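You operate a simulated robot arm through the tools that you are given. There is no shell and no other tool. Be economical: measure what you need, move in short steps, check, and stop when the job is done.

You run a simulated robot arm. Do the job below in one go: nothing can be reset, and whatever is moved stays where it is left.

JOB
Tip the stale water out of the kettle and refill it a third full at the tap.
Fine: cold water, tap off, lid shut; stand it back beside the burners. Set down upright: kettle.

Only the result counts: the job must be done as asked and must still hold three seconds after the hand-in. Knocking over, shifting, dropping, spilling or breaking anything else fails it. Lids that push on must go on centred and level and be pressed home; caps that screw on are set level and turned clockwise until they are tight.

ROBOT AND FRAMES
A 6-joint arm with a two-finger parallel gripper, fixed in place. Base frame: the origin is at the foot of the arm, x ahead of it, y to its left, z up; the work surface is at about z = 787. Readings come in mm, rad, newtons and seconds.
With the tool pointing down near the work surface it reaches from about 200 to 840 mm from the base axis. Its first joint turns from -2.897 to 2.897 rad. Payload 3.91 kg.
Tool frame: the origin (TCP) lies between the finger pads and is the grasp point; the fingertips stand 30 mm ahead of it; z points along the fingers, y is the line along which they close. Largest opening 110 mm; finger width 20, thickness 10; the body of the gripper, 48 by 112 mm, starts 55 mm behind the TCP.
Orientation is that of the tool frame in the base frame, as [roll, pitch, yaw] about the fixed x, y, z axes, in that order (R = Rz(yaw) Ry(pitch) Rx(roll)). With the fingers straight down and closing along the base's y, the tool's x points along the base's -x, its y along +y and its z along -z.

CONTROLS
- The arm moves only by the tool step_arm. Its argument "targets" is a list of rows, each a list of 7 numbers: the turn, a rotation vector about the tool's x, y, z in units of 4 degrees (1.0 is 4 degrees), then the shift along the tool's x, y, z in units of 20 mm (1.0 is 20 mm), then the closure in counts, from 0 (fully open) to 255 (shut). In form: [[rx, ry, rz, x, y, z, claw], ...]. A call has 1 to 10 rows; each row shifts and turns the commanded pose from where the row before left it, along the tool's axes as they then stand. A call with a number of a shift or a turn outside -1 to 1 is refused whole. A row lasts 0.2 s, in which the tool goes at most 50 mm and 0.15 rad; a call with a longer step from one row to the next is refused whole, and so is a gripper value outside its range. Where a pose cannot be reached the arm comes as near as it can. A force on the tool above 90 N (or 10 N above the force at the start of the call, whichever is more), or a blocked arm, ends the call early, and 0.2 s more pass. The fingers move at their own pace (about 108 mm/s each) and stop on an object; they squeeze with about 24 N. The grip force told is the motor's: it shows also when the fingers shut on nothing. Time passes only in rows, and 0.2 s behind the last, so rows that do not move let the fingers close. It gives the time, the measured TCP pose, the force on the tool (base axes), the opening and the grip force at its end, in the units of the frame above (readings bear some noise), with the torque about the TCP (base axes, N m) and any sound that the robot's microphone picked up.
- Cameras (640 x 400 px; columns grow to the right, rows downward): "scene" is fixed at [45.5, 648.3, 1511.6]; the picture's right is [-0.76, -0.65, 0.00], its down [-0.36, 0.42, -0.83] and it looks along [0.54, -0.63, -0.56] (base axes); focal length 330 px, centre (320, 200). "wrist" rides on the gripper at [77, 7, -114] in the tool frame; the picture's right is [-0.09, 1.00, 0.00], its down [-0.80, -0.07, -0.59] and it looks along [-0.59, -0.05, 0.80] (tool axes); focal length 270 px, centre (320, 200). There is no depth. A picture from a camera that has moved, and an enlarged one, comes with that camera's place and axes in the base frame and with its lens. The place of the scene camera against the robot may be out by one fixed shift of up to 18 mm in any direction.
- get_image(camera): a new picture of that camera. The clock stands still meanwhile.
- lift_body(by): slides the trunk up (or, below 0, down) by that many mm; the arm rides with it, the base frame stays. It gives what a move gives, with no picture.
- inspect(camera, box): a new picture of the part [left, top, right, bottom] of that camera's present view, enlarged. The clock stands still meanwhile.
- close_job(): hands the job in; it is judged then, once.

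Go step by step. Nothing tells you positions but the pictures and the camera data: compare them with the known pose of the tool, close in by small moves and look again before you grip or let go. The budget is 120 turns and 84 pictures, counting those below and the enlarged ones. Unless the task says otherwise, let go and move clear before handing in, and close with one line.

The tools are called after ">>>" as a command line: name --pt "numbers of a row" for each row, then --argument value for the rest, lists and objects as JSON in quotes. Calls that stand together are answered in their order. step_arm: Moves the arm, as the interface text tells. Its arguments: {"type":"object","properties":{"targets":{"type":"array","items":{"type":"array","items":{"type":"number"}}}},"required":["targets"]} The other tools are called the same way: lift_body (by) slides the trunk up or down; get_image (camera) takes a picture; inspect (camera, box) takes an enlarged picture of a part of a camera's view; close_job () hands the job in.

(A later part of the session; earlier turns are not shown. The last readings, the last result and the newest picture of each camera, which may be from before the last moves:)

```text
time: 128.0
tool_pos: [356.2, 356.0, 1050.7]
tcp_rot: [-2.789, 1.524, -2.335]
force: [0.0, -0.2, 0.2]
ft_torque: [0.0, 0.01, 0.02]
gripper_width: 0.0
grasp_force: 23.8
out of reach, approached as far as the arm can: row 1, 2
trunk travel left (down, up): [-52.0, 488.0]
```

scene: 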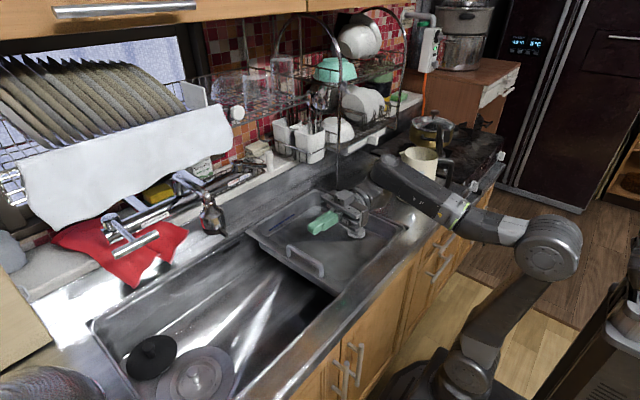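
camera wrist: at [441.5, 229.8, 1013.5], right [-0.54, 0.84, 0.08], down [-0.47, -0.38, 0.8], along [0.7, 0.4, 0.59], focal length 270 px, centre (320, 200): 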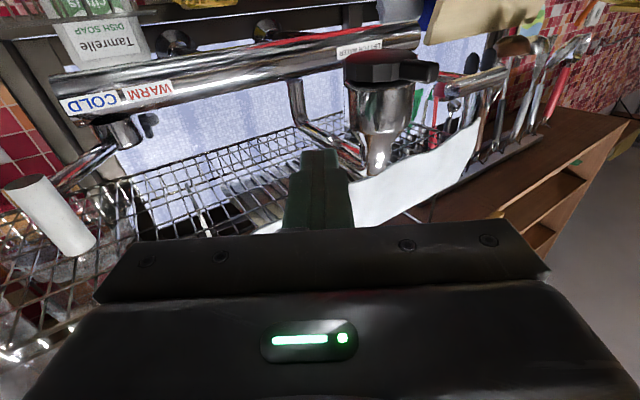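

The wrist crossed to the other side. Now I'll approach the T-bar from the front, below bar height.

>>> step_arm --pt "0 0 0 -0.1 0.13 1 255" --pt "0 0 0 -0.1 0.13 1 255" --pt "0 0 0 -0.1 0.13 1 255" --pt "0 0 0 -0.1 0.13 1 255" --pt "0 0 0 -0.1 0.13 1 255" --pt "0 0 0 -0.1 0.13 1 255" --pt "0 0 0 -0.1 0.13 1 255" --pt "0 0 0 -0.1 0.13 1 255" --pt "0 0 0 -0.1 0.13 1 255" --pt "0 0 0 0 0 0 255"

>>> inspect --camera "scene" --box '[80, 150, 280, 290]'

>>> get_image --camera "wrist"

```text
time: 130.2
tool_pos: [509.2, 455.7, 1059.8]
tcp_rot: [-2.793, 1.525, -2.338]
force: [0.4, 0.0, 1.4]
ft_torque: [0.0, 0.0, 0.03]
gripper_width: 0.3
grasp_force: 24.1
trunk travel left (down, up): [-52.0, 488.0]
```

```text
2.86 times, centred on (180, 220) of scene
camera zoom: at [45.5, 648.3, 1511.6], right [-0.76, -0.65, 0.0], down [-0.36, 0.42, -0.83], along [0.54, -0.63, -0.56], focal length 943 px, centre (720, 143)
```

zoom: 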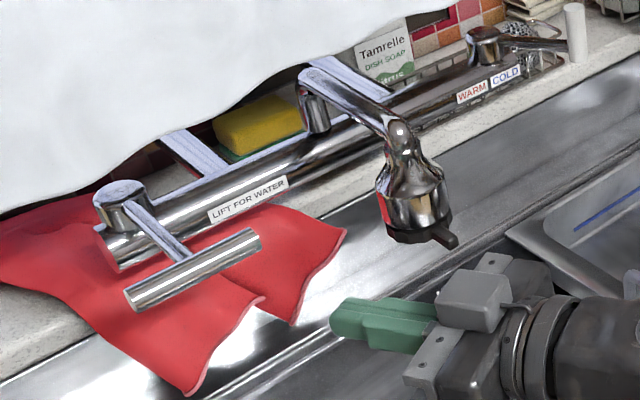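

```text
19 pictures are left
camera wrist: at [400.8, 409.3, 988.4], right [-0.44, 0.9, 0.07], down [-0.48, -0.3, 0.83], along [0.76, 0.33, 0.56], focal length 270 px, centre (320, 200)
```

wrist: 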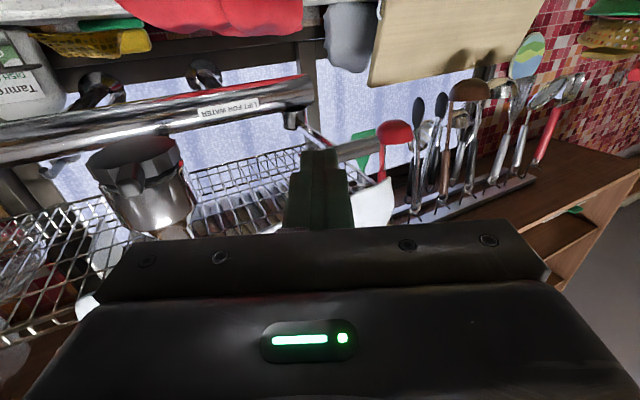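

The T-bar lies ahead where expected. I'll slide under its right half, then lift in small steps.

>>> step_arm --pt "0 0 0 -0.05 0 0.9 255" --pt "0 0 0 -0.05 0 0.9 255" --pt "0 0 0 -0.05 0 0.9 255" --pt "0 0 0 -0.05 0 0.9 255" --pt "0 0 0 -0.05 0 0.8 255" --pt "0 0 0 0 0 0 255"

>>> step_arm --pt "0 0 0 -0.4 0 0 255" --pt "0 0 0 -0.4 0 0 255" --pt "0 0 0 -0.4 0 0 255" --pt "0 0 0 0 0 0 255"

>>> inspect --camera "scene" --box '[80, 150, 280, 290]'

```text
time: 131.6
tool_pos: [589.1, 495.2, 1063.3]
tcp_rot: [-2.793, 1.526, -2.339]
force: [0.6, -0.1, 0.2]
ft_torque: [-0.03, 0.01, -0.05]
gripper_width: 0.3
grasp_force: 24.3
trunk travel left (down, up): [-52.0, 488.0]
```

```text
time: 132.6
tool_pos: [589.6, 496.1, 1085.6]
tcp_rot: [-2.785, 1.526, -2.331]
force: [-0.5, 0.2, -0.3]
ft_torque: [0.03, 0.04, 0.05]
gripper_width: 0.0
grasp_force: 23.7
trunk travel left (down, up): [-52.0, 488.0]
```

```text
2.86 times, centred on (180, 220) of scene
camera zoom: at [45.5, 648.3, 1511.6], right [-0.76, -0.65, 0.0], down [-0.36, 0.42, -0.83], along [0.54, -0.63, -0.56], focal length 943 px, centre (720, 143)
```

zoom: 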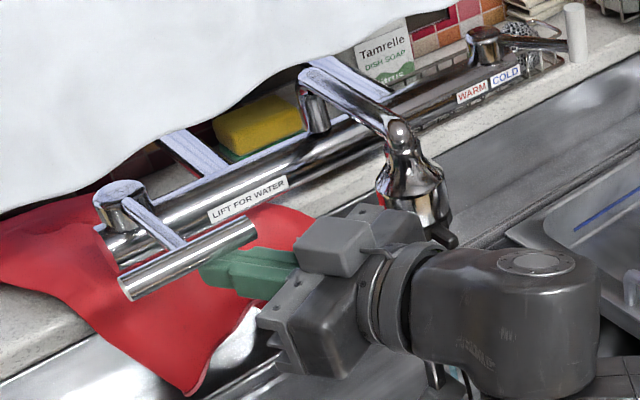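

The bar rests on the finger and has begun to rise. I'll lift further.

>>> step_arm --pt "0 0 0 -0.5 0 0 255" --pt "0 0 0 -0.5 0 0 255" --pt "0 0 0 -0.5 0 0 255" --pt "0 0 0 0 0 0 255"

>>> inspect --camera "scene" --box '[80, 130, 300, 300]'

```text
time: 133.6
tool_pos: [589.4, 497.9, 1116.8]
tcp_rot: [-2.788, 1.524, -2.332]
force: [1.4, -0.1, 0.2]
ft_torque: [0.01, -0.01, 0.02]
gripper_width: 0.2
grasp_force: 24.1
trunk travel left (down, up): [-52.0, 488.0]
```

```text
2.35 times, centred on (190, 215) of scene
camera zoom: at [45.5, 648.3, 1511.6], right [-0.76, -0.65, 0.0], down [-0.36, 0.42, -0.83], along [0.54, -0.63, -0.56], focal length 776 px, centre (626, 165)
```

zoom: 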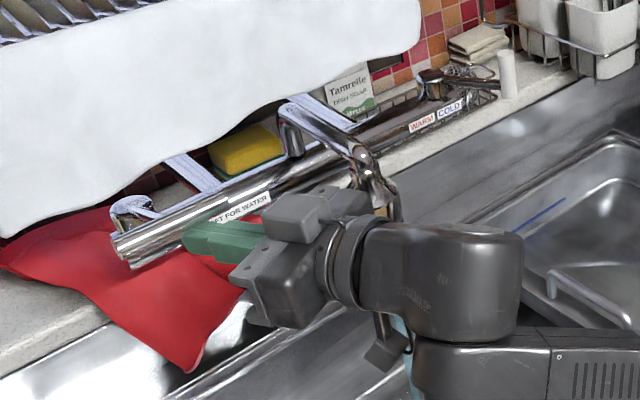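

Water is running. I'll lower the finger away, retreat and see if the lever stays up.

>>> step_arm --pt "0 0 0 0.5 0 0 255" --pt "0 0 0 0.3 0 0 255" --pt "0 0 0 0 0.1 -1 255" --pt "0 0 0 0 0.1 -1 255" --pt "0 0 0 0 0.1 -1 255" --pt "0 0 0 0 0.1 -1 255" --pt "0 0 0 0 0.1 -1 255" --pt "0 0 0 0 0.1 -1 255" --pt "0 0 0 0 0.1 -1 255" --pt "0 0 0 0 0.1 -1 255"

>>> inspect --camera "scene" --box '[80, 130, 320, 310]'

```text
time: 135.8
tool_pos: [438.4, 441.2, 1105.5]
tcp_rot: [-2.788, 1.524, -2.334]
force: [0.4, -0.7, -1.4]
ft_torque: [0.0, 0.0, 0.02]
gripper_width: 0.0
grasp_force: 24.3
trunk travel left (down, up): [-52.0, 488.0]
```

```text
2.22 times, centred on (200, 220) of scene
camera zoom: at [45.5, 648.3, 1511.6], right [-0.76, -0.65, 0.0], down [-0.36, 0.42, -0.83], along [0.54, -0.63, -0.56], focal length 733 px, centre (587, 156)
```

zoom: 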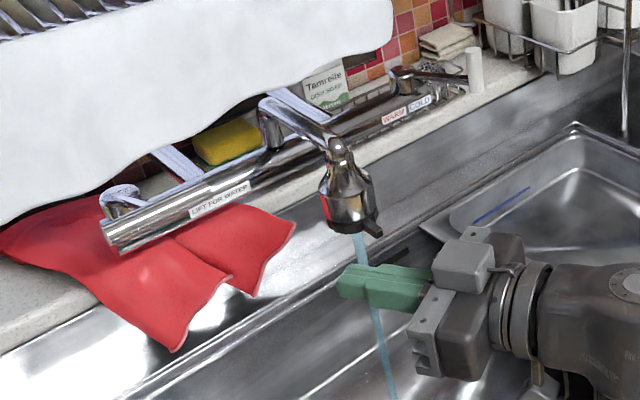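

The tap runs and the lever holds. Next I'll fetch the kettle, tilting the hand down a bit first so the wrist crosses freely.

>>> step_arm --pt "0 1 0 0 -0.5 -0.5 255" --pt "0 1 0 0 -0.5 -0.5 255" --pt "0 1 0 0 -0.5 -0.5 255" --pt "0 1 0 0 -0.5 -0.5 255" --pt "0 1 0 0 -0.5 -0.5 255" --pt "0 1 0 0 -0.5 -0.5 255" --pt "0 1 0 0 -0.5 -0.5 255" --pt "0 1 0 0 -0.5 -0.5 255" --pt "0 1 0 0 -0.5 -0.5 255" --pt "0 1 0 0 -0.5 -0.5 255"

>>> step_arm --pt "0 0 0 0.4 -1 -0.5 255" --pt "0 0 0 0.4 -1 -0.5 255" --pt "0 0 0 0.4 -1 -0.5 255" --pt "0 0 0 0.4 -1 -0.5 255" --pt "0 0 0 0.4 -1 -0.5 255" --pt "0 0 0 0.4 -1 -0.5 255" --pt "0 0 0 0.4 -1 -0.5 255" --pt "0 0 0 0.4 -1 -0.5 255" --pt "0 0 0 0.4 -1 -0.5 255" --pt "0 0 0 0.4 -1 -0.5 255"

```text
time: 138.0
tool_pos: [400.5, 311.8, 1141.7]
tcp_rot: [-3.118, 0.829, -2.671]
force: [0.9, 0.0, -0.2]
ft_torque: [0.0, 0.02, -0.01]
gripper_width: 0.0
grasp_force: 23.5
trunk travel left (down, up): [-52.0, 488.0]
```

```text
time: 140.2
tool_pos: [373.5, 75.6, 1153.2]
tcp_rot: [-3.117, 0.826, -2.67]
force: [0.3, -0.2, 0.7]
ft_torque: [-0.01, -0.03, 0.0]
gripper_width: 0.0
grasp_force: 24.1
trunk travel left (down, up): [-52.0, 488.0]
```

>>> step_arm --pt "0 0 0 0.75 -0.95 -0.8 255" --pt "0 0 0 0.75 -0.95 -0.8 255" --pt "0 0 0 0.75 -0.95 -0.8 255" --pt "0 0 0 0.75 -0.95 -0.8 255" --pt "0 0 0 0.75 -0.95 -0.8 255" --pt "0 0 0 0.75 -0.95 -0.8 255" --pt "0 0 0 0.7 -0.95 -0.75 255" --pt "0 0 0 0.7 -0.95 -0.75 255" --pt "0 0 0 0.7 -0.95 -0.75 100" --pt "0 0 0 0.7 -0.95 -0.75 100"

>>> step_arm --pt "0 0 0 0.5 -0.95 -0.5 100" --pt "0 0 0 0.5 -0.95 -0.5 100" --pt "0 0 0 0.3 -0.95 -0.3 100" --pt "0 -1 0 0 0 0 100" --pt "0 -1 0 0 0 0 100" --pt "0 -1 0 0 0 0 100" --pt "0 -1 0 0 0 0 100" --pt "0 -1 0 0 0 0 100" --pt "0 -1 0 0 0 0 100"

```text
time: 142.4
tool_pos: [303.9, -168.5, 1123.5]
tcp_rot: [-3.113, 0.831, -2.668]
force: [-1.1, 0.4, 0.0]
ft_torque: [-0.04, 0.01, -0.01]
gripper_width: 66.9
grasp_force: 0.0
out of reach, approached as far as the arm can: row 8, 9, 10
trunk travel left (down, up): [-52.0, 488.0]
```

```text
time: 144.4
tool_pos: [315.1, -226.9, 1105.0]
tcp_rot: [-3.091, 1.25, -2.639]
force: [-1.2, 0.6, -0.2]
ft_torque: [-0.02, 0.0, 0.0]
gripper_width: 66.8
grasp_force: 0.3
out of reach, approached as far as the arm can: row 1, 2, 3
trunk travel left (down, up): [-52.0, 488.0]
```

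The low trunk limits the inward reach. I'll raise the trunk and bring the arm down relative to it.

>>> lift_body --by 200

>>> step_arm --pt "0 -1 0 0.5 -0.2 -0.8 100" --pt "0 -1 0 0.7 -0.2 -0.8 100" --pt "0 -1 0 0.8 -0.2 -0.8 100" --pt "0 -1 0 0.9 -0.2 -0.5 100" --pt "0 -0.5 0 0.9 0 -0.5 100" --pt "0 0 0 0.9 0 -0.5 100" --pt "0 0 0 0.9 0 -0.5 100" --pt "0 0 0 0.9 0 -0.5 100" --pt "0 0 0 0 0 0 100"

```text
time: 146.6
tool_pos: [316.0, -226.3, 1306.0]
tcp_rot: [-3.092, 1.248, -2.64]
force: [0.1, 0.3, 0.4]
ft_torque: [0.03, 0.03, 0.01]
gripper_width: 66.8
grasp_force: 0.0
trunk travel left (down, up): [-252.0, 288.0]
```

```text
time: 148.6
tool_pos: [250.3, -290.3, 1189.9]
tcp_rot: [-2.056, 1.554, -1.603]
force: [-0.5, -0.1, 0.4]
ft_torque: [0.03, 0.05, -0.04]
gripper_width: 66.9
grasp_force: 0.1
out of reach, approached as far as the arm can: row 6, 7, 8
trunk travel left (down, up): [-252.0, 288.0]
```

>>> lift_body --by 100

>>> step_arm --pt "-0.15 0 0 1 -0.55 0 100" --pt "-0.15 0 0 1 -0.55 0 100" --pt "-0.15 0 0 1 -0.55 0 100" --pt "-0.15 0 0 1 -0.55 0 100" --pt "-0.15 0 0 1 -0.55 0 100" --pt "-0.15 0 0 1 -0.55 0 100" --pt "-0.15 0 0 1 -0.55 0 100" --pt "-0.15 0 0 1 -0.55 0 100" --pt "-0.15 0 0 1 -0.55 0 100" --pt "-0.15 0 0 1 -0.55 0 100"

```text
time: 149.9
tool_pos: [250.7, -291.0, 1290.0]
tcp_rot: [-2.056, 1.552, -1.606]
force: [-1.3, 0.2, -0.1]
ft_torque: [0.0, 0.0, -0.02]
gripper_width: 66.7
grasp_force: 0.2
trunk travel left (down, up): [-352.0, 188.0]
```

```text
time: 152.1
tool_pos: [301.5, -389.5, 1090.5]
tcp_rot: [-2.169, 1.554, -1.613]
force: [-0.5, 0.6, -0.8]
ft_torque: [0.0, 0.0, 0.03]
gripper_width: 66.8
grasp_force: 0.1
trunk travel left (down, up): [-352.0, 188.0]
```

>>> step_arm --pt "0 0 0 1 0 0 100" --pt "0 0 0 1 0 0 100" --pt "0 0 0 1 0 0 100" --pt "0 0 0 1 0 0 100" --pt "0 0 0 1 0 0 100" --pt "0 0 0 0.8 0 0 100" --pt "0 0 0 0 0 0.8 100" --pt "0 0 0 0 0 0.8 100" --pt "0 0 0 0 0 0.8 100" --pt "0 0 0 0 0 0 100"

>>> inspect --camera "scene" --box '[370, 110, 530, 210]'

```text
time: 154.3
tool_pos: [343.4, -365.6, 974.0]
tcp_rot: [-2.164, 1.553, -1.609]
force: [0.2, 0.2, -0.3]
ft_torque: [-0.02, 0.01, 0.03]
gripper_width: 67.1
grasp_force: 0.0
trunk travel left (down, up): [-352.0, 188.0]
```

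```text
4.00 times, centred on (450, 160) of scene
camera zoom: at [45.5, 648.3, 1511.6], right [-0.76, -0.65, 0.0], down [-0.36, 0.42, -0.83], along [0.54, -0.63, -0.56], focal length 1320 px, centre (-200, 360)
```

zoom: 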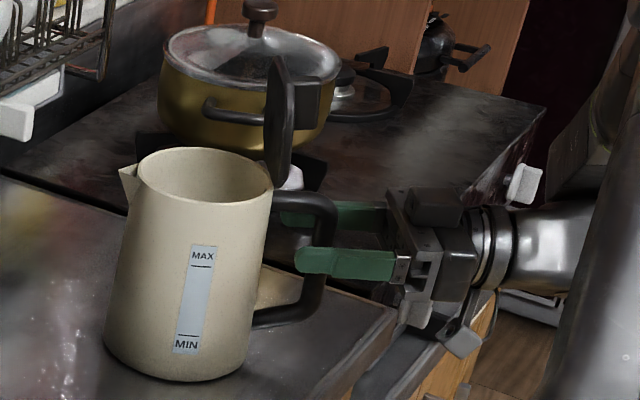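

The fingers straddle the bar. I'll close and lift.

>>> step_arm --pt "0 0 0 0 0 0.2 255" --pt "0 0 0 0 0 0 255" --pt "0 0 0 0 0 0 255" --pt "0 0 0 0 0 0 255" --pt "0 0 0 -0.5 0 0 255" --pt "0 0 0 -0.5 0 0 255" --pt "0 0 0 -0.5 0 0 255" --pt "0 0 0 0 0 0 255"

>>> lift_body --by 50

>>> inspect --camera "scene" --box '[370, 90, 530, 210]'

```text
time: 156.1
tool_pos: [347.8, -365.3, 1005.1]
tcp_rot: [-2.181, 1.553, -1.627]
force: [0.0, 0.0, -6.2]
ft_torque: [-0.26, 0.38, 0.01]
gripper_width: 17.5
grasp_force: 23.8
trunk travel left (down, up): [-352.0, 188.0]
```

```text
time: 157.0
tool_pos: [347.2, -365.5, 1054.3]
tcp_rot: [-2.19, 1.554, -1.635]
force: [0.0, 0.6, -5.4]
ft_torque: [-0.25, 0.38, -0.02]
gripper_width: 17.5
grasp_force: 24.5
trunk travel left (down, up): [-402.0, 138.0]
```

```text
3.33 times, centred on (450, 150) of scene
camera zoom: at [45.5, 648.3, 1511.6], right [-0.76, -0.65, 0.0], down [-0.36, 0.42, -0.83], along [0.54, -0.63, -0.56], focal length 1100 px, centre (-113, 367)
```

zoom: 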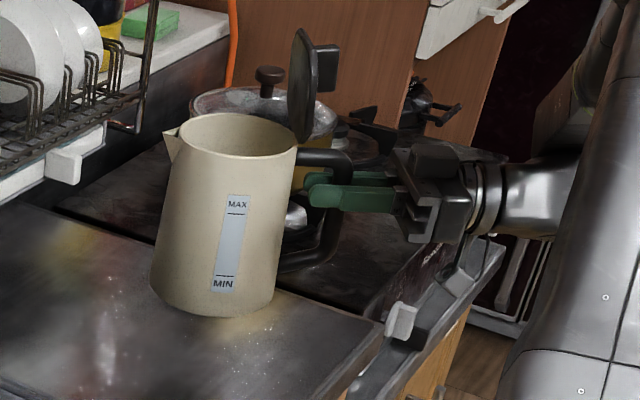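

It's lifted level. I'll carry it back toward the tap along the known path.

>>> step_arm --pt "0 0 0 -0.2 0.6 0.6 255" --pt "0 0 0 -0.2 0.93 0.99 255" --pt "0 0 0 -0.2 0.93 0.99 255" --pt "0 0 0 -0.2 0.93 0.99 255" --pt "0 0 0 -0.2 0.93 0.99 255" --pt "0 0 0 -0.2 0.93 0.99 255" --pt "0 0 0 -0.2 0.93 0.99 255" --pt "0 0 0 0 0.93 0.99 255" --pt "0 0 0 0 0.93 0.99 255" --pt "0 0 0 0 0.93 0.99 255"

>>> step_arm --pt "0 0 0 0 0.93 0.99 255" --pt "0 0 0 0 0.93 0.99 255" --pt "0 0 0 0 0.93 0.99 255" --pt "0 0 0 0 0.93 0.99 255" --pt "0 0 0 0 0.93 0.99 255" --pt "0 0 0 0 0.93 0.99 255" --pt "0 0 0 0 0.93 0.99 255" --pt "0 0 0 0 0.93 0.99 255" --pt "0 0 0 0 0.5 0.5 255" --pt "0 0 0 0 0 0 255"

```text
time: 159.2
tool_pos: [414.5, -110.1, 1078.6]
tcp_rot: [-2.181, 1.553, -1.627]
force: [0.3, 0.5, -6.9]
ft_torque: [-0.28, 0.41, 0.01]
gripper_width: 17.8
grasp_force: 24.6
trunk travel left (down, up): [-402.0, 138.0]
```

```text
time: 161.4
tool_pos: [474.7, 112.4, 1072.7]
tcp_rot: [-2.199, 1.553, -1.641]
force: [0.6, -0.4, -6.1]
ft_torque: [-0.28, 0.41, 0.01]
gripper_width: 17.6
grasp_force: 23.9
trunk travel left (down, up): [-402.0, 138.0]
```

I'll yaw to point left, and move so that the kettle is over the open sink past the tray handle.

>>> step_arm --pt "-1 0 0 0 0 0 255" --pt "-1 0 0 0 0 0 255" --pt "-1 0 0 0 0 0 255" --pt "-1 0 0 0 0 0 255" --pt "-1 0 0 0 0 0 255" --pt "-1 0 0 0 0 0 255" --pt "-1 0 0 0 0 0 255" --pt "-1 0 0 0 0 0 255" --pt "-1 0 0 0 0 0 255" --pt "-1 0 0 0 0 0 255"

>>> step_arm --pt "-1 0 0 0 0 0.4 255" --pt "-1 0 0 0 0 0.8 255" --pt "-1 0 0 0 0 0.8 255" --pt "-1 0 0 0 0 0.8 255" --pt "-1 0 0 0 0 0.8 255" --pt "0 0 0 0 0 0.8 255" --pt "0 0 0 0 0 0.8 255" --pt "0 0 0 0 0 0 255"

>>> get_image --camera "scene"

```text
time: 163.6
tool_pos: [474.9, 111.4, 1072.7]
tcp_rot: [-2.943, 1.553, -1.691]
force: [-0.1, -1.1, -5.8]
ft_torque: [-0.47, 0.15, 0.04]
gripper_width: 17.4
grasp_force: 24.5
trunk travel left (down, up): [-402.0, 138.0]
```

```text
time: 165.4
tool_pos: [483.1, 215.4, 1072.3]
tcp_rot: [3.044, 1.555, -1.635]
force: [0.5, -0.5, -6.3]
ft_torque: [-0.49, -0.02, 0.0]
gripper_width: 17.4
grasp_force: 24.0
trunk travel left (down, up): [-402.0, 138.0]
```

```text
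13 pictures are left
```

scene: 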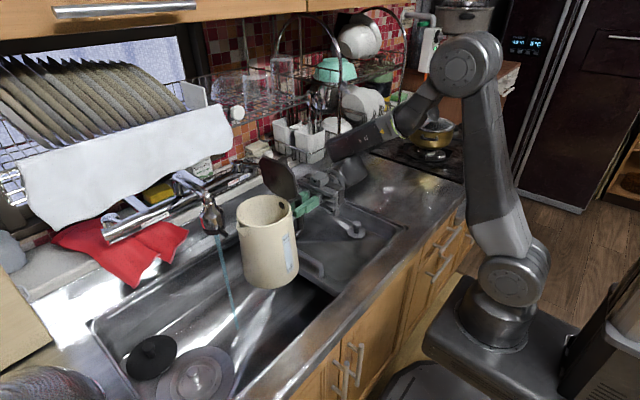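

Clear of the tray handle. I'll lower the trunk so the rim passes under the nozzle, then move in under the stream.

>>> lift_body --by -110

>>> step_arm --pt "0 0 0 0 -0.8 0.2 255" --pt "0 0 0 0 -0.8 0.2 255" --pt "0 0 0 0 -0.8 0.2 255" --pt "0 0 0 0 0 0 255"

>>> inspect --camera "scene" --box '[170, 140, 370, 300]'

```text
time: 166.9
tool_pos: [483.8, 215.7, 962.5]
tcp_rot: [3.056, 1.553, -1.625]
force: [0.1, -0.3, -5.9]
ft_torque: [-0.5, 0.0, 0.02]
gripper_width: 17.4
grasp_force: 24.1
trunk travel left (down, up): [-292.0, 248.0]
```

```text
time: 167.9
tool_pos: [531.8, 228.9, 961.7]
tcp_rot: [3.01, 1.554, -1.669]
force: [-0.1, -0.3, -6.4]
ft_torque: [-0.49, -0.06, -0.02]
gripper_width: 17.7
grasp_force: 24.2
trunk travel left (down, up): [-292.0, 248.0]
```

```text
2.50 times, centred on (270, 220) of scene
camera zoom: at [45.5, 648.3, 1511.6], right [-0.76, -0.65, 0.0], down [-0.36, 0.42, -0.83], along [0.54, -0.63, -0.56], focal length 825 px, centre (445, 150)
```

zoom: 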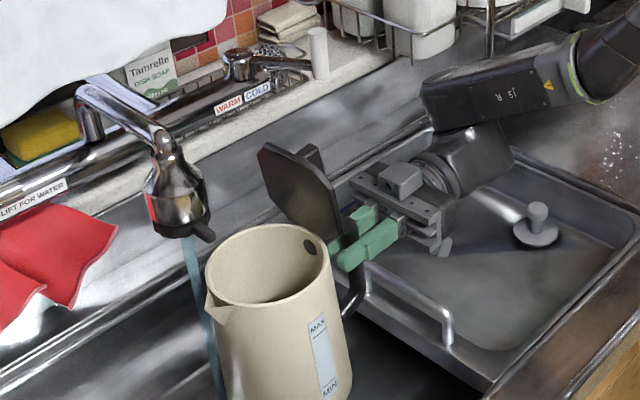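

The stream is just left of and behind the kettle mouth, about 74 mm in x and 27 mm in y away. I'll move in under it and watch the weight.

>>> step_arm --pt "0 0 0 0 -0.93 0.36 255" --pt "0 0 0 0 -0.93 0.36 255" --pt "0 0 0 0 -0.93 0.36 255" --pt "0 0 0 0 -0.93 0.36 255" --pt "0 0 0 0 0 0 255"

>>> step_arm --pt "0 0 0 0 0 0 255" --pt "0 0 0 0 0 0 255" --pt "0 0 0 0 0 0 255" --pt "0 0 0 0 0 0 255"

>>> inspect --camera "scene" --box '[150, 130, 350, 290]'

```text
time: 169.1
tool_pos: [605.1, 258.6, 961.3]
tcp_rot: [3.021, 1.552, -1.659]
force: [0.9, -0.1, -6.5]
ft_torque: [-0.54, -0.02, -0.01]
gripper_width: 17.6
grasp_force: 23.8
trunk travel left (down, up): [-292.0, 248.0]
```

```text
time: 170.1
tool_pos: [605.6, 259.7, 959.5]
tcp_rot: [3.029, 1.555, -1.65]
force: [0.0, 0.0, -7.9]
ft_torque: [-0.66, 0.0, 0.0]
gripper_width: 17.3
grasp_force: 24.3
trunk travel left (down, up): [-292.0, 248.0]
```

```text
2.50 times, centred on (250, 210) of scene
camera zoom: at [45.5, 648.3, 1511.6], right [-0.76, -0.65, 0.0], down [-0.36, 0.42, -0.83], along [0.54, -0.63, -0.56], focal length 825 px, centre (495, 175)
```

zoom: 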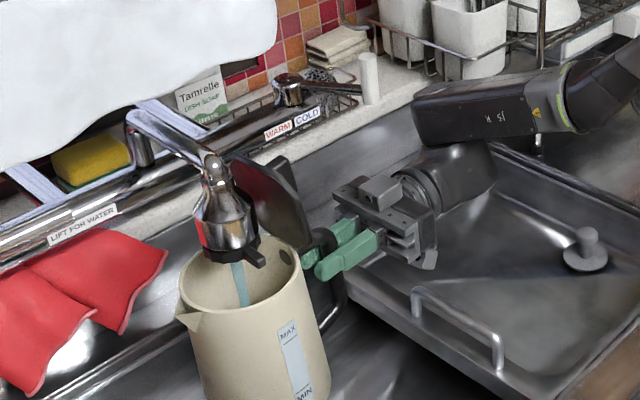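

The stream enters the kettle at about 0.13 L/s. I'm aiming for about 5 N of added water, so I'll keep filling in short waits.

>>> step_arm --pt "0 0 0 0 0 0 255" --pt "0 0 0 0 0 0 255" --pt "0 0 0 0 0 0 255" --pt "0 0 0 0 0 0 255" --pt "0 0 0 0 0 0 255"

```text
time: 171.3
tool_pos: [606.7, 259.4, 960.4]
tcp_rot: [3.02, 1.552, -1.659]
force: [0.1, -0.8, -7.9]
ft_torque: [-0.66, 0.0, 0.02]
gripper_width: 17.9
grasp_force: 24.1
trunk travel left (down, up): [-292.0, 248.0]
```

The weight didn't increase; I'll wait a little more and check.

>>> step_arm --pt "0 0 0 0 0 0 255" --pt "0 0 0 0 0 0 255" --pt "0 0 0 0 0 0 255"

>>> step_arm --pt "0 0 0 0 0 0 255" --pt "0 0 0 0 0 0 255" --pt "0 0 0 0 0 0 255"

```text
time: 172.1
tool_pos: [604.4, 259.4, 961.4]
tcp_rot: [3.024, 1.554, -1.657]
force: [1.1, -1.3, -9.4]
ft_torque: [-0.66, -0.06, 0.01]
gripper_width: 17.6
grasp_force: 24.0
trunk travel left (down, up): [-292.0, 248.0]
```

```text
time: 172.9
tool_pos: [604.6, 259.5, 960.3]
tcp_rot: [3.015, 1.552, -1.662]
force: [-0.1, 0.2, -10.8]
ft_torque: [-0.64, -0.02, -0.02]
gripper_width: 17.8
grasp_force: 23.8
trunk travel left (down, up): [-292.0, 248.0]
```

Force is up to about 10.8 N (about 0.5 L), but the torque is capped because the kettle is slowly pivoting forward in the grip. I'll move out of the stream now.

>>> step_arm --pt "0 0 0 0 1 0 255" --pt "0 0 0 0 1 0 255" --pt "0 0 0 0 1 0 255" --pt "0 0 0 0 1 0 255" --pt "0 0 0 0 1 0 255" --pt "0 0 0 0 0 0 255"

>>> step_arm --pt "0 0 0 0 0 0 255" --pt "0 0 0 0 0 0 255"

>>> inspect --camera "scene" --box '[170, 130, 370, 310]'

```text
time: 174.3
tool_pos: [503.2, 256.9, 961.3]
tcp_rot: [3.05, 1.554, -1.628]
force: [0.2, 0.5, -11.3]
ft_torque: [-0.65, -0.01, -0.03]
gripper_width: 17.9
grasp_force: 24.0
trunk travel left (down, up): [-292.0, 248.0]
```

```text
time: 174.9
tool_pos: [505.1, 258.0, 958.4]
tcp_rot: [3.028, 1.554, -1.651]
force: [-0.2, 0.3, -10.6]
ft_torque: [-0.62, -0.04, 0.02]
gripper_width: 18.1
grasp_force: 24.3
trunk travel left (down, up): [-292.0, 248.0]
```

```text
2.22 times, centred on (270, 220) of scene
camera zoom: at [45.5, 648.3, 1511.6], right [-0.76, -0.65, 0.0], down [-0.36, 0.42, -0.83], along [0.54, -0.63, -0.56], focal length 733 px, centre (431, 156)
```

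zoom: 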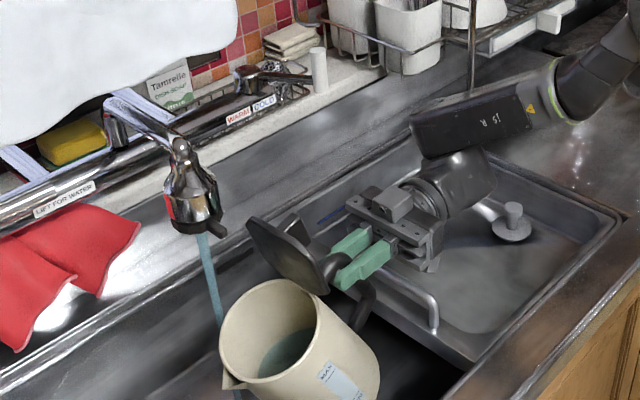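

Water is about 0.5 L and well below the rim; the kettle is tilted but stable. I'll raise the trunk high to clear the tray and carry it back gently.

>>> lift_body --by 160

>>> step_arm --pt "0 0 0 0 0.2 -0.4 255" --pt "0 0 0 0 0.2 -0.8 255" --pt "0 0 0 0 0.2 -0.8 255" --pt "0 0 0 0 0.2 -0.8 255" --pt "0 0 0 0 0.2 -0.8 255" --pt "0 0 0 0 0.2 -0.8 255" --pt "0 0 0 0 0.2 -0.8 255" --pt "0 0 0 0 0.1 -0.8 255" --pt "0 0 0 0 0 -0.8 255" --pt "0 0 0 0 0 -0.4 255"

>>> step_arm --pt "0.6 0 0 0 0 0 255" --pt "1 0 0 0 0 0 255" --pt "1 0 0 0 0 0 255" --pt "1 0 0 0 0 0 255" --pt "1 0 0 0 0 0 255" --pt "1 0 0 0 0 0 255" --pt "1 0 0 0 0 0 255" --pt "1 0 0 0 0 0 255" --pt "1 0 0 0 0 0 255" --pt "1 0 0 0 0 0 255"

>>> step_arm --pt "1 0 0 0 0 0 255" --pt "1 0 0 0 0 0 255" --pt "1 0 0 0 0 0 255" --pt "1 0 0 0 0 0 255" --pt "1 0 0 0 0 0 255" --pt "0.4 0 0 0 0 0 255"

```text
time: 176.7
tool_pos: [503.7, 258.1, 1119.7]
tcp_rot: [3.025, 1.553, -1.654]
force: [0.7, -0.2, -10.8]
ft_torque: [-0.36, -0.01, 0.01]
gripper_width: 18.1
grasp_force: 24.0
trunk travel left (down, up): [-452.0, 88.0]
```

```text
time: 178.9
tool_pos: [478.9, 112.0, 1124.0]
tcp_rot: [3.009, 1.554, -1.672]
force: [0.4, -0.7, -10.5]
ft_torque: [-0.38, -0.02, -0.04]
gripper_width: 18.1
grasp_force: 24.2
trunk travel left (down, up): [-452.0, 88.0]
```

```text
time: 181.1
tool_pos: [479.4, 111.6, 1122.8]
tcp_rot: [-2.589, 1.553, -1.657]
force: [0.2, 0.1, -10.5]
ft_torque: [-0.23, 0.23, 0.02]
gripper_width: 18.1
grasp_force: 24.3
trunk travel left (down, up): [-452.0, 88.0]
```

```text
time: 182.5
tool_pos: [478.0, 112.0, 1122.3]
tcp_rot: [-2.225, 1.553, -1.669]
force: [0.5, -0.5, -10.1]
ft_torque: [-0.15, 0.28, -0.03]
gripper_width: 17.7
grasp_force: 24.0
trunk travel left (down, up): [-452.0, 88.0]
```

The torque has dropped, so the kettle tilted further during the lift. I'll pitch the hand up now to level it and look.

>>> step_arm --pt "0 -0.6 0 0 0 0 255" --pt "0 -0.8 0 0 0 0 255" --pt "0 -0.8 0 0 0 0 255" --pt "0 -0.8 0 0 0 0 255" --pt "0 -0.8 0 0 0 0 255" --pt "0 -0.8 0 0 0 0 255" --pt "0 -0.4 0 0 0 0 255" --pt "0 0 0 0 0 0 255"

>>> inspect --camera "scene" --box '[180, 100, 420, 280]'

```text
time: 184.3
tool_pos: [480.6, 110.7, 1123.8]
tcp_rot: [-0.043, 1.231, 0.513]
force: [-0.5, -0.7, -10.3]
ft_torque: [-0.34, 0.59, 0.01]
gripper_width: 18.1
grasp_force: 23.8
trunk travel left (down, up): [-452.0, 88.0]
```

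```text
2.22 times, centred on (300, 190) of scene
camera zoom: at [45.5, 648.3, 1511.6], right [-0.76, -0.65, 0.0], down [-0.36, 0.42, -0.83], along [0.54, -0.63, -0.56], focal length 733 px, centre (364, 222)
```

zoom: 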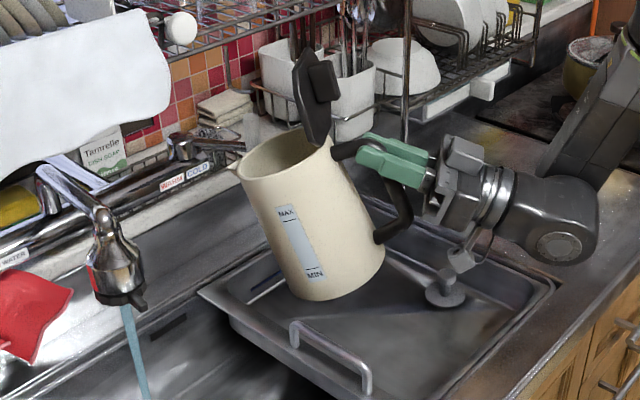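

The kettle is at about 20° with the water safe. I'll carry it slowly to the counter spot.

>>> step_arm --pt "0 0 0 -0.08 -0.25 -0.25 255" --pt "0 0 0 -0.18 -0.5 -0.5 255" --pt "0 0 0 -0.27 -0.75 -0.77 255" --pt "0 0 0 -0.27 -0.75 -0.77 255" --pt "0 0 0 -0.27 -0.75 -0.77 255" --pt "0 0 0 -0.27 -0.75 -0.77 255" --pt "0 0 0 -0.27 -0.75 -0.77 255" --pt "0 0 0 -0.27 -0.75 -0.77 255" --pt "0 0 0 -0.27 -0.75 -0.77 255" --pt "0 0 0 -0.27 -0.75 -0.77 255"

>>> step_arm --pt "0 0 0 -0.27 -0.75 -0.77 255" --pt "0 0 0 -0.27 -0.75 -0.77 255" --pt "0 0 0 -0.27 -0.75 -0.77 255" --pt "0 0 0 -0.27 -0.75 -0.77 255" --pt "0 0 0 -0.27 -0.75 -0.77 255" --pt "0 0 0 -0.27 -0.75 -0.77 255" --pt "0 0 0 -0.27 -0.75 -0.77 255" --pt "0 0 0 -0.27 -0.75 -0.77 255" --pt "0 0 0 -0.2 -0.5 -0.5 255" --pt "0 0 0 -0.1 -0.25 -0.25 255"

```text
time: 186.5
tool_pos: [425.2, -80.6, 1124.1]
tcp_rot: [-0.044, 1.23, 0.515]
force: [0.1, -0.3, -10.1]
ft_torque: [-0.34, 0.62, 0.0]
gripper_width: 18.0
grasp_force: 23.5
trunk travel left (down, up): [-452.0, 88.0]
```

```text
time: 188.7
tool_pos: [371.4, -273.1, 1126.5]
tcp_rot: [-0.043, 1.232, 0.518]
force: [0.5, -0.8, -10.9]
ft_torque: [-0.36, 0.59, -0.04]
gripper_width: 17.8
grasp_force: 23.8
trunk travel left (down, up): [-452.0, 88.0]
```

>>> step_arm --pt "0 0 0 0 -0.4 0.1 255" --pt "0 0 0 0 -0.7 0.1 255" --pt "0 0 0 0 -0.7 0.1 255" --pt "0 0 0 0 -0.7 0.1 255" --pt "0 0 0 0 -0.5 0 255" --pt "0 0 0 0 -0.3 0 255" --pt "0 0 0 0.2 0 -0.07 255" --pt "0 0 0 0.4 0 -0.14 255" --pt "0 0 0 0.4 0 -0.14 255" --pt "0 0 0 0.4 0 -0.14 255"

>>> step_arm --pt "0 0 0 0.4 0 -0.14 255" --pt "0 0 0 0.4 0 -0.14 255" --pt "0 0 0 0.4 0 -0.14 255" --pt "0 0 0 0.3 0 -0.1 255" --pt "0 0 0 0.2 0 -0.07 255" --pt "0 0 0 0.1 0 -0.03 255"

>>> inspect --camera "scene" --box '[350, 80, 530, 220]'

```text
time: 190.9
tool_pos: [413.9, -324.2, 1100.3]
tcp_rot: [-0.042, 1.233, 0.516]
force: [0.1, 0.0, -11.2]
ft_torque: [-0.34, 0.57, 0.01]
gripper_width: 18.1
grasp_force: 23.5
trunk travel left (down, up): [-452.0, 88.0]
```

```text
time: 192.3
tool_pos: [412.8, -325.1, 1062.7]
tcp_rot: [-0.043, 1.232, 0.517]
force: [-0.6, -0.1, -11.5]
ft_torque: [-0.35, 0.58, 0.03]
gripper_width: 17.8
grasp_force: 24.1
trunk travel left (down, up): [-452.0, 88.0]
```

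```text
2.86 times, centred on (440, 150) of scene
camera zoom: at [45.5, 648.3, 1511.6], right [-0.76, -0.65, 0.0], down [-0.36, 0.42, -0.83], along [0.54, -0.63, -0.56], focal length 943 px, centre (-23, 343)
```

zoom: 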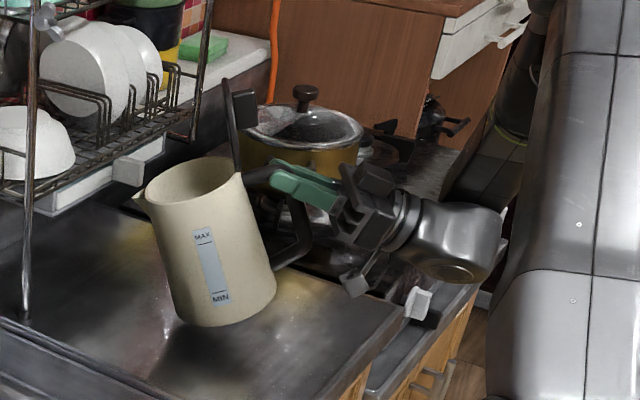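

>>> step_arm --pt "0 0 0 0.2 0 -0.07 255" --pt "0 0 0 0.3 0 -0.1 255" --pt "0 0 0 0.3 0 -0.1 255" --pt "0 0 0 0.3 0 -0.1 255" --pt "0 0 0 0.2 0 -0.07 255" --pt "0 0 0 0.1 0 0 255"

>>> step_arm --pt "0 0 0 0.2 0 -0.07 255" --pt "0 0 0 0.15 0 -0.05 255" --pt "0 0 0 0 0 0 255"

```text
time: 193.7
tool_pos: [412.8, -326.0, 1034.1]
tcp_rot: [-0.05, 1.228, 0.507]
force: [-4.8, -3.9, 11.5]
ft_torque: [0.3, -0.63, 0.01]
gripper_width: 17.5
grasp_force: 24.2
trunk travel left (down, up): [-452.0, 88.0]
```

```text
time: 194.5
tool_pos: [412.7, -323.9, 1025.5]
tcp_rot: [-0.043, 1.231, 0.516]
force: [-4.0, -2.7, 6.9]
ft_torque: [0.12, -0.4, -0.07]
gripper_width: 17.8
grasp_force: 23.5
trunk travel left (down, up): [-452.0, 88.0]
```

The front edge touches the counter. I'll bring the handle down along the arc so the kettle settles flat.

>>> step_arm --pt "0 0 0 0.12 0 -0.4 255" --pt "0 0 0 0.12 0 -0.4 255" --pt "0 0 0 0.12 0 -0.4 255" --pt "0 0 0 0.12 0 -0.4 255" --pt "0 0 0 0 0 0 255"

>>> step_arm --pt "0 0 0 0.22 0 -0.35 255" --pt "0 0 0 0.24 0 -0.35 255" --pt "0 0 0 0 0 0 255"

>>> inspect --camera "scene" --box '[350, 80, 530, 220]'

```text
time: 195.7
tool_pos: [391.4, -338.7, 1005.9]
tcp_rot: [-0.043, 1.233, 0.519]
force: [1.2, 1.5, -5.1]
ft_torque: [0.19, -0.12, 0.09]
gripper_width: 18.2
grasp_force: 24.2
trunk travel left (down, up): [-452.0, 88.0]
```

```text
time: 196.5
tool_pos: [383.7, -341.8, 1000.1]
tcp_rot: [-0.081, 1.226, 0.483]
force: [29.2, 10.6, 72.6]
ft_torque: [-1.41, 0.18, 0.78]
gripper_width: 18.0
grasp_force: 23.8
trunk travel left (down, up): [-452.0, 88.0]
```

```text
2.86 times, centred on (440, 150) of scene
camera zoom: at [45.5, 648.3, 1511.6], right [-0.76, -0.65, 0.0], down [-0.36, 0.42, -0.83], along [0.54, -0.63, -0.56], focal length 943 px, centre (-23, 343)
```

zoom: 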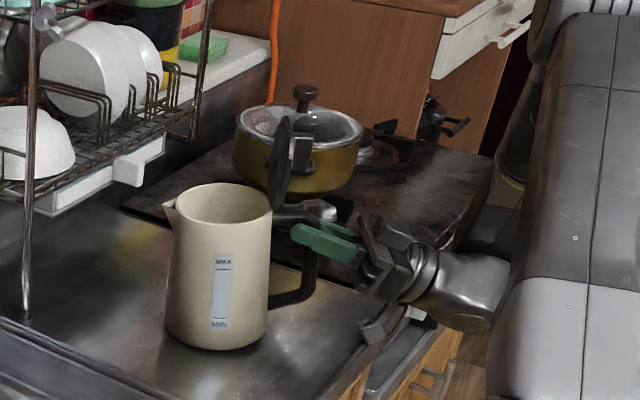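

The raised hand's underside touched the counter edge. I'll ease up slightly, pitch the hand level (the kettle is held by the counter), then finish lowering.

>>> step_arm --pt "0 0 0 -0.4 0 0.1 255" --pt "0 0.8 0 0 0 0 255" --pt "0 0.8 0 0 0 0 255" --pt "0 0.8 0 0 0 0 255" --pt "0 0.8 0 0 0 0 255" --pt "0 0.8 0 0 0 0 255" --pt "0 0.8 0 0 0 0 255" --pt "0 0 0 0 0 0 255"

>>> step_arm --pt "0 0 0 0.3 0 -0.2 255" --pt "0 0 0 0.3 0 -0.2 255" --pt "0 0 0 0.3 0 -0.2 255" --pt "0 0 0 0 0 0 255"

```text
time: 198.3
tool_pos: [381.7, -344.6, 1003.1]
tcp_rot: [-1.366, 1.557, -0.81]
force: [-0.9, -0.6, -0.9]
ft_torque: [0.25, -0.38, 0.02]
gripper_width: 17.8
grasp_force: 23.4
trunk travel left (down, up): [-452.0, 88.0]
```

```text
time: 199.3
tool_pos: [372.1, -351.8, 985.5]
tcp_rot: [-1.247, 1.553, -0.69]
force: [-3.2, -2.9, 18.7]
ft_torque: [0.44, 0.17, 0.0]
gripper_width: 18.0
grasp_force: 24.1
trunk travel left (down, up): [-452.0, 88.0]
```

>>> step_arm --pt "0 0 0 0.25 0 -0.1 255" --pt "0 0 0 0 0 0 255"

>>> inspect --camera "scene" --box '[350, 80, 530, 220]'

```text
time: 199.9
tool_pos: [370.1, -350.9, 978.3]
tcp_rot: [-1.258, 1.555, -0.702]
force: [-4.2, -3.6, 18.5]
ft_torque: [0.23, 0.09, 0.0]
gripper_width: 17.8
grasp_force: 24.4
trunk travel left (down, up): [-452.0, 88.0]
```

```text
2.86 times, centred on (440, 150) of scene
camera zoom: at [45.5, 648.3, 1511.6], right [-0.76, -0.65, 0.0], down [-0.36, 0.42, -0.83], along [0.54, -0.63, -0.56], focal length 943 px, centre (-23, 343)
```

zoom: 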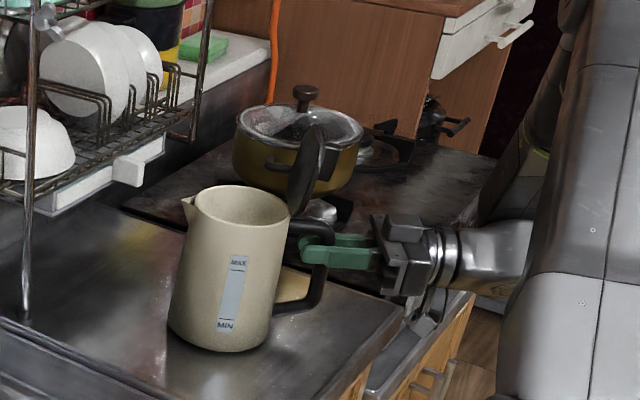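

The kettle stands upright on the counter. I'll let go, back out, and rise behind the open lid with closed fingers to push it shut along its hinge arc.

>>> step_arm --pt "0 0 0 0 0 0 215" --pt "0 0 0 0 0 0 100" --pt "0 0 0 0 0 0 100" --pt "0 0 0 0 0 -0.6 100" --pt "0 0 0 0 0 -0.8 100" --pt "0 0 0 0 0 -0.8 100" --pt "0 0 0 0 0 0 100"

>>> lift_body --by 85

>>> step_arm --pt "0 -0.8 0 -0.3 0 0 255" --pt "0 -0.8 0 -0.3 0 0 255" --pt "0 -0.8 0 0 0 0 255" --pt "0 0 0 0 0 0 255"

>>> get_image --camera "wrist"

```text
time: 201.5
tool_pos: [333.8, -373.8, 977.3]
tcp_rot: [-1.275, 1.554, -0.721]
force: [-0.9, 0.2, 0.3]
ft_torque: [-0.02, 0.01, 0.05]
gripper_width: 66.6
grasp_force: 0.0
trunk travel left (down, up): [-452.0, 88.0]
```

```text
time: 202.7
tool_pos: [334.3, -375.0, 1062.8]
tcp_rot: [-1.281, 1.555, -0.724]
force: [0.2, -0.2, -0.1]
ft_torque: [0.03, -0.01, -0.01]
gripper_width: 66.8
grasp_force: 0.0
trunk travel left (down, up): [-537.0, 3.0]
```

```text
time: 203.7
tool_pos: [333.9, -375.3, 1074.3]
tcp_rot: [-0.084, 1.399, 0.473]
force: [0.4, -0.4, -0.7]
ft_torque: [-0.02, 0.02, 0.01]
gripper_width: 0.1
grasp_force: 23.8
trunk travel left (down, up): [-537.0, 3.0]
```

```text
5 pictures are left
camera wrist: at [246.3, -423.5, 978.9], right [-0.54, 0.84, 0.07], down [-0.58, -0.43, 0.69], along [0.61, 0.33, 0.72], focal length 270 px, centre (320, 200)
```

wrist: 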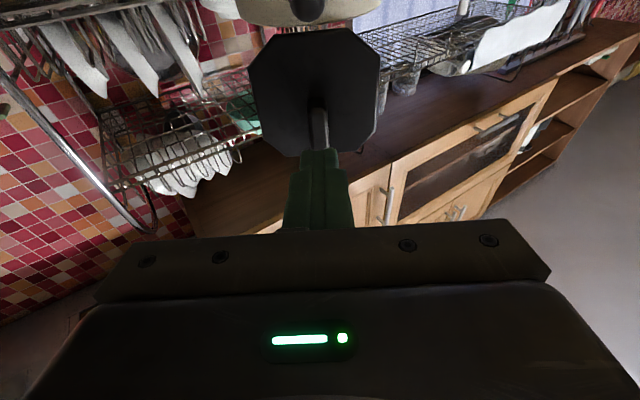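

The fingers are lined up behind the tab. I'll push it forward along the closing arc.

>>> step_arm --pt "0 0 0 0 0 0.55 255" --pt "0 0 0 0 0 0.55 255" --pt "0 1 0 -0.21 0 0.235 255" --pt "0 1 0 -0.21 0 0.235 255" --pt "0 1 0 -0.21 0 0.235 255" --pt "0 1 0 -0.21 0 0.235 255" --pt "0 1 0 -0.21 0 0.235 255" --pt "0 1 0 -0.21 0 0.235 255" --pt "0 1 0 -0.21 0 0.235 255" --pt "0 1 0 -0.21 0 0.235 255"

>>> step_arm --pt "0 1 0 -0.21 0 0.235 255" --pt "0 1 0 -0.21 0 0.235 255" --pt "0 1 0 -0.21 0 0.235 255" --pt "0 1 0 -0.21 0 0.235 255" --pt "0 1 0 -0.21 0 0.235 255" --pt "0 1 0 -0.21 0 0.235 255"

>>> inspect --camera "scene" --box '[350, 80, 530, 220]'

```text
time: 205.9
tool_pos: [384.1, -341.4, 1108.4]
tcp_rot: [-3.103, 1.184, -2.55]
force: [-0.5, -0.5, -0.4]
ft_torque: [0.01, 0.0, -0.03]
gripper_width: 0.0
grasp_force: 24.1
trunk travel left (down, up): [-537.0, 3.0]
```

```text
time: 207.3
tool_pos: [417.9, -321.4, 1114.1]
tcp_rot: [-3.12, 0.765, -2.57]
force: [0.4, 0.4, 1.0]
ft_torque: [0.01, 0.03, 0.01]
gripper_width: 0.0
grasp_force: 24.4
trunk travel left (down, up): [-537.0, 3.0]
```

```text
2.86 times, centred on (440, 150) of scene
camera zoom: at [45.5, 648.3, 1511.6], right [-0.76, -0.65, 0.0], down [-0.36, 0.42, -0.83], along [0.54, -0.63, -0.56], focal length 943 px, centre (-23, 343)
```

zoom: 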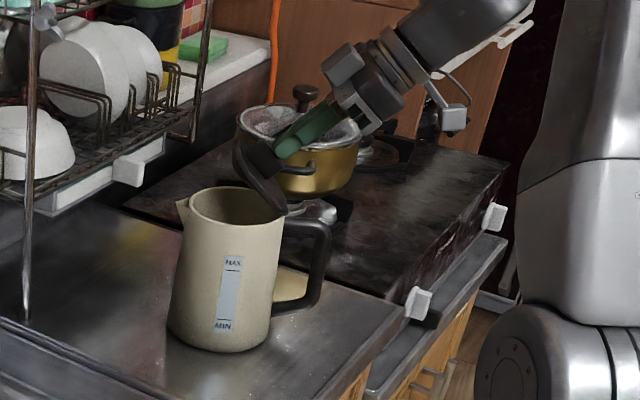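

The lid is closing as intended. I'll continue to closed and press gently.

>>> step_arm --pt "0 1 0 -0.21 0 0.235 255" --pt "0 1 0 -0.21 0 0.235 255" --pt "0 1 0 -0.21 0 0.235 255" --pt "0 1 0 -0.21 0 0.235 255" --pt "0 1 0 -0.21 0 0.235 255" --pt "0 1 0 -0.21 0 0.235 255" --pt "0 1 0 -0.21 0 0.235 255" --pt "0 1 0 -0.21 0 0.235 255"

>>> step_arm --pt "0 1 0 -0.21 0 0.235 255" --pt "0 1 0 -0.21 0 0.235 255" --pt "0 1 0 -0.21 0 0.235 255" --pt "0 0 0 0 0 0 255"

```text
time: 209.1
tool_pos: [456.6, -296.8, 1099.4]
tcp_rot: [-3.125, 0.206, -2.583]
force: [-0.6, -0.3, -0.2]
ft_torque: [0.0, -0.03, -0.03]
gripper_width: 0.0
grasp_force: 24.6
trunk travel left (down, up): [-537.0, 3.0]
```

```text
time: 210.1
tool_pos: [468.5, -291.0, 1089.1]
tcp_rot: [-3.124, -0.002, -2.588]
force: [-2.6, -2.5, 18.2]
ft_torque: [-0.15, 0.2, -0.08]
gripper_width: 0.0
grasp_force: 23.6
trunk travel left (down, up): [-537.0, 3.0]
```

The fingertips press the tab at z ≈1059 with 18 N, which matches a closed lid. I'll press home a bit more, then rise clear.

>>> step_arm --pt "0 0 0 0 0 0.15 255" --pt "0 0 0 0 0 0.1 255" --pt "0 0 0 0 0 0 255"

>>> step_arm --pt "0 0 0 0 0 -0.5 255" --pt "0 0 0 0 0 -1 255" --pt "0 0 0 0 0 -1 255" --pt "0 0 0 0 0 -1 255"

>>> inspect --camera "scene" --box '[360, 100, 500, 220]'

```text
time: 210.9
tool_pos: [468.9, -290.8, 1087.6]
tcp_rot: [-3.115, 0.001, -2.584]
force: [5.6, -0.2, 61.4]
ft_torque: [-0.38, 0.31, -0.24]
gripper_width: 0.1
grasp_force: 24.3
trunk travel left (down, up): [-537.0, 3.0]
```

```text
time: 211.9
tool_pos: [468.4, -289.6, 1152.6]
tcp_rot: [-3.128, -0.003, -2.586]
force: [-0.1, 0.5, -0.8]
ft_torque: [-0.02, 0.0, 0.02]
gripper_width: 0.2
grasp_force: 23.9
trunk travel left (down, up): [-537.0, 3.0]
```

```text
3.33 times, centred on (430, 160) of scene
camera zoom: at [45.5, 648.3, 1511.6], right [-0.76, -0.65, 0.0], down [-0.36, 0.42, -0.83], along [0.54, -0.63, -0.56], focal length 1100 px, centre (-47, 333)
```

zoom: 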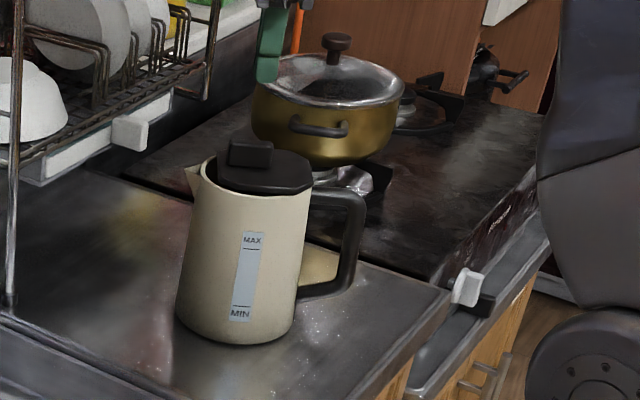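

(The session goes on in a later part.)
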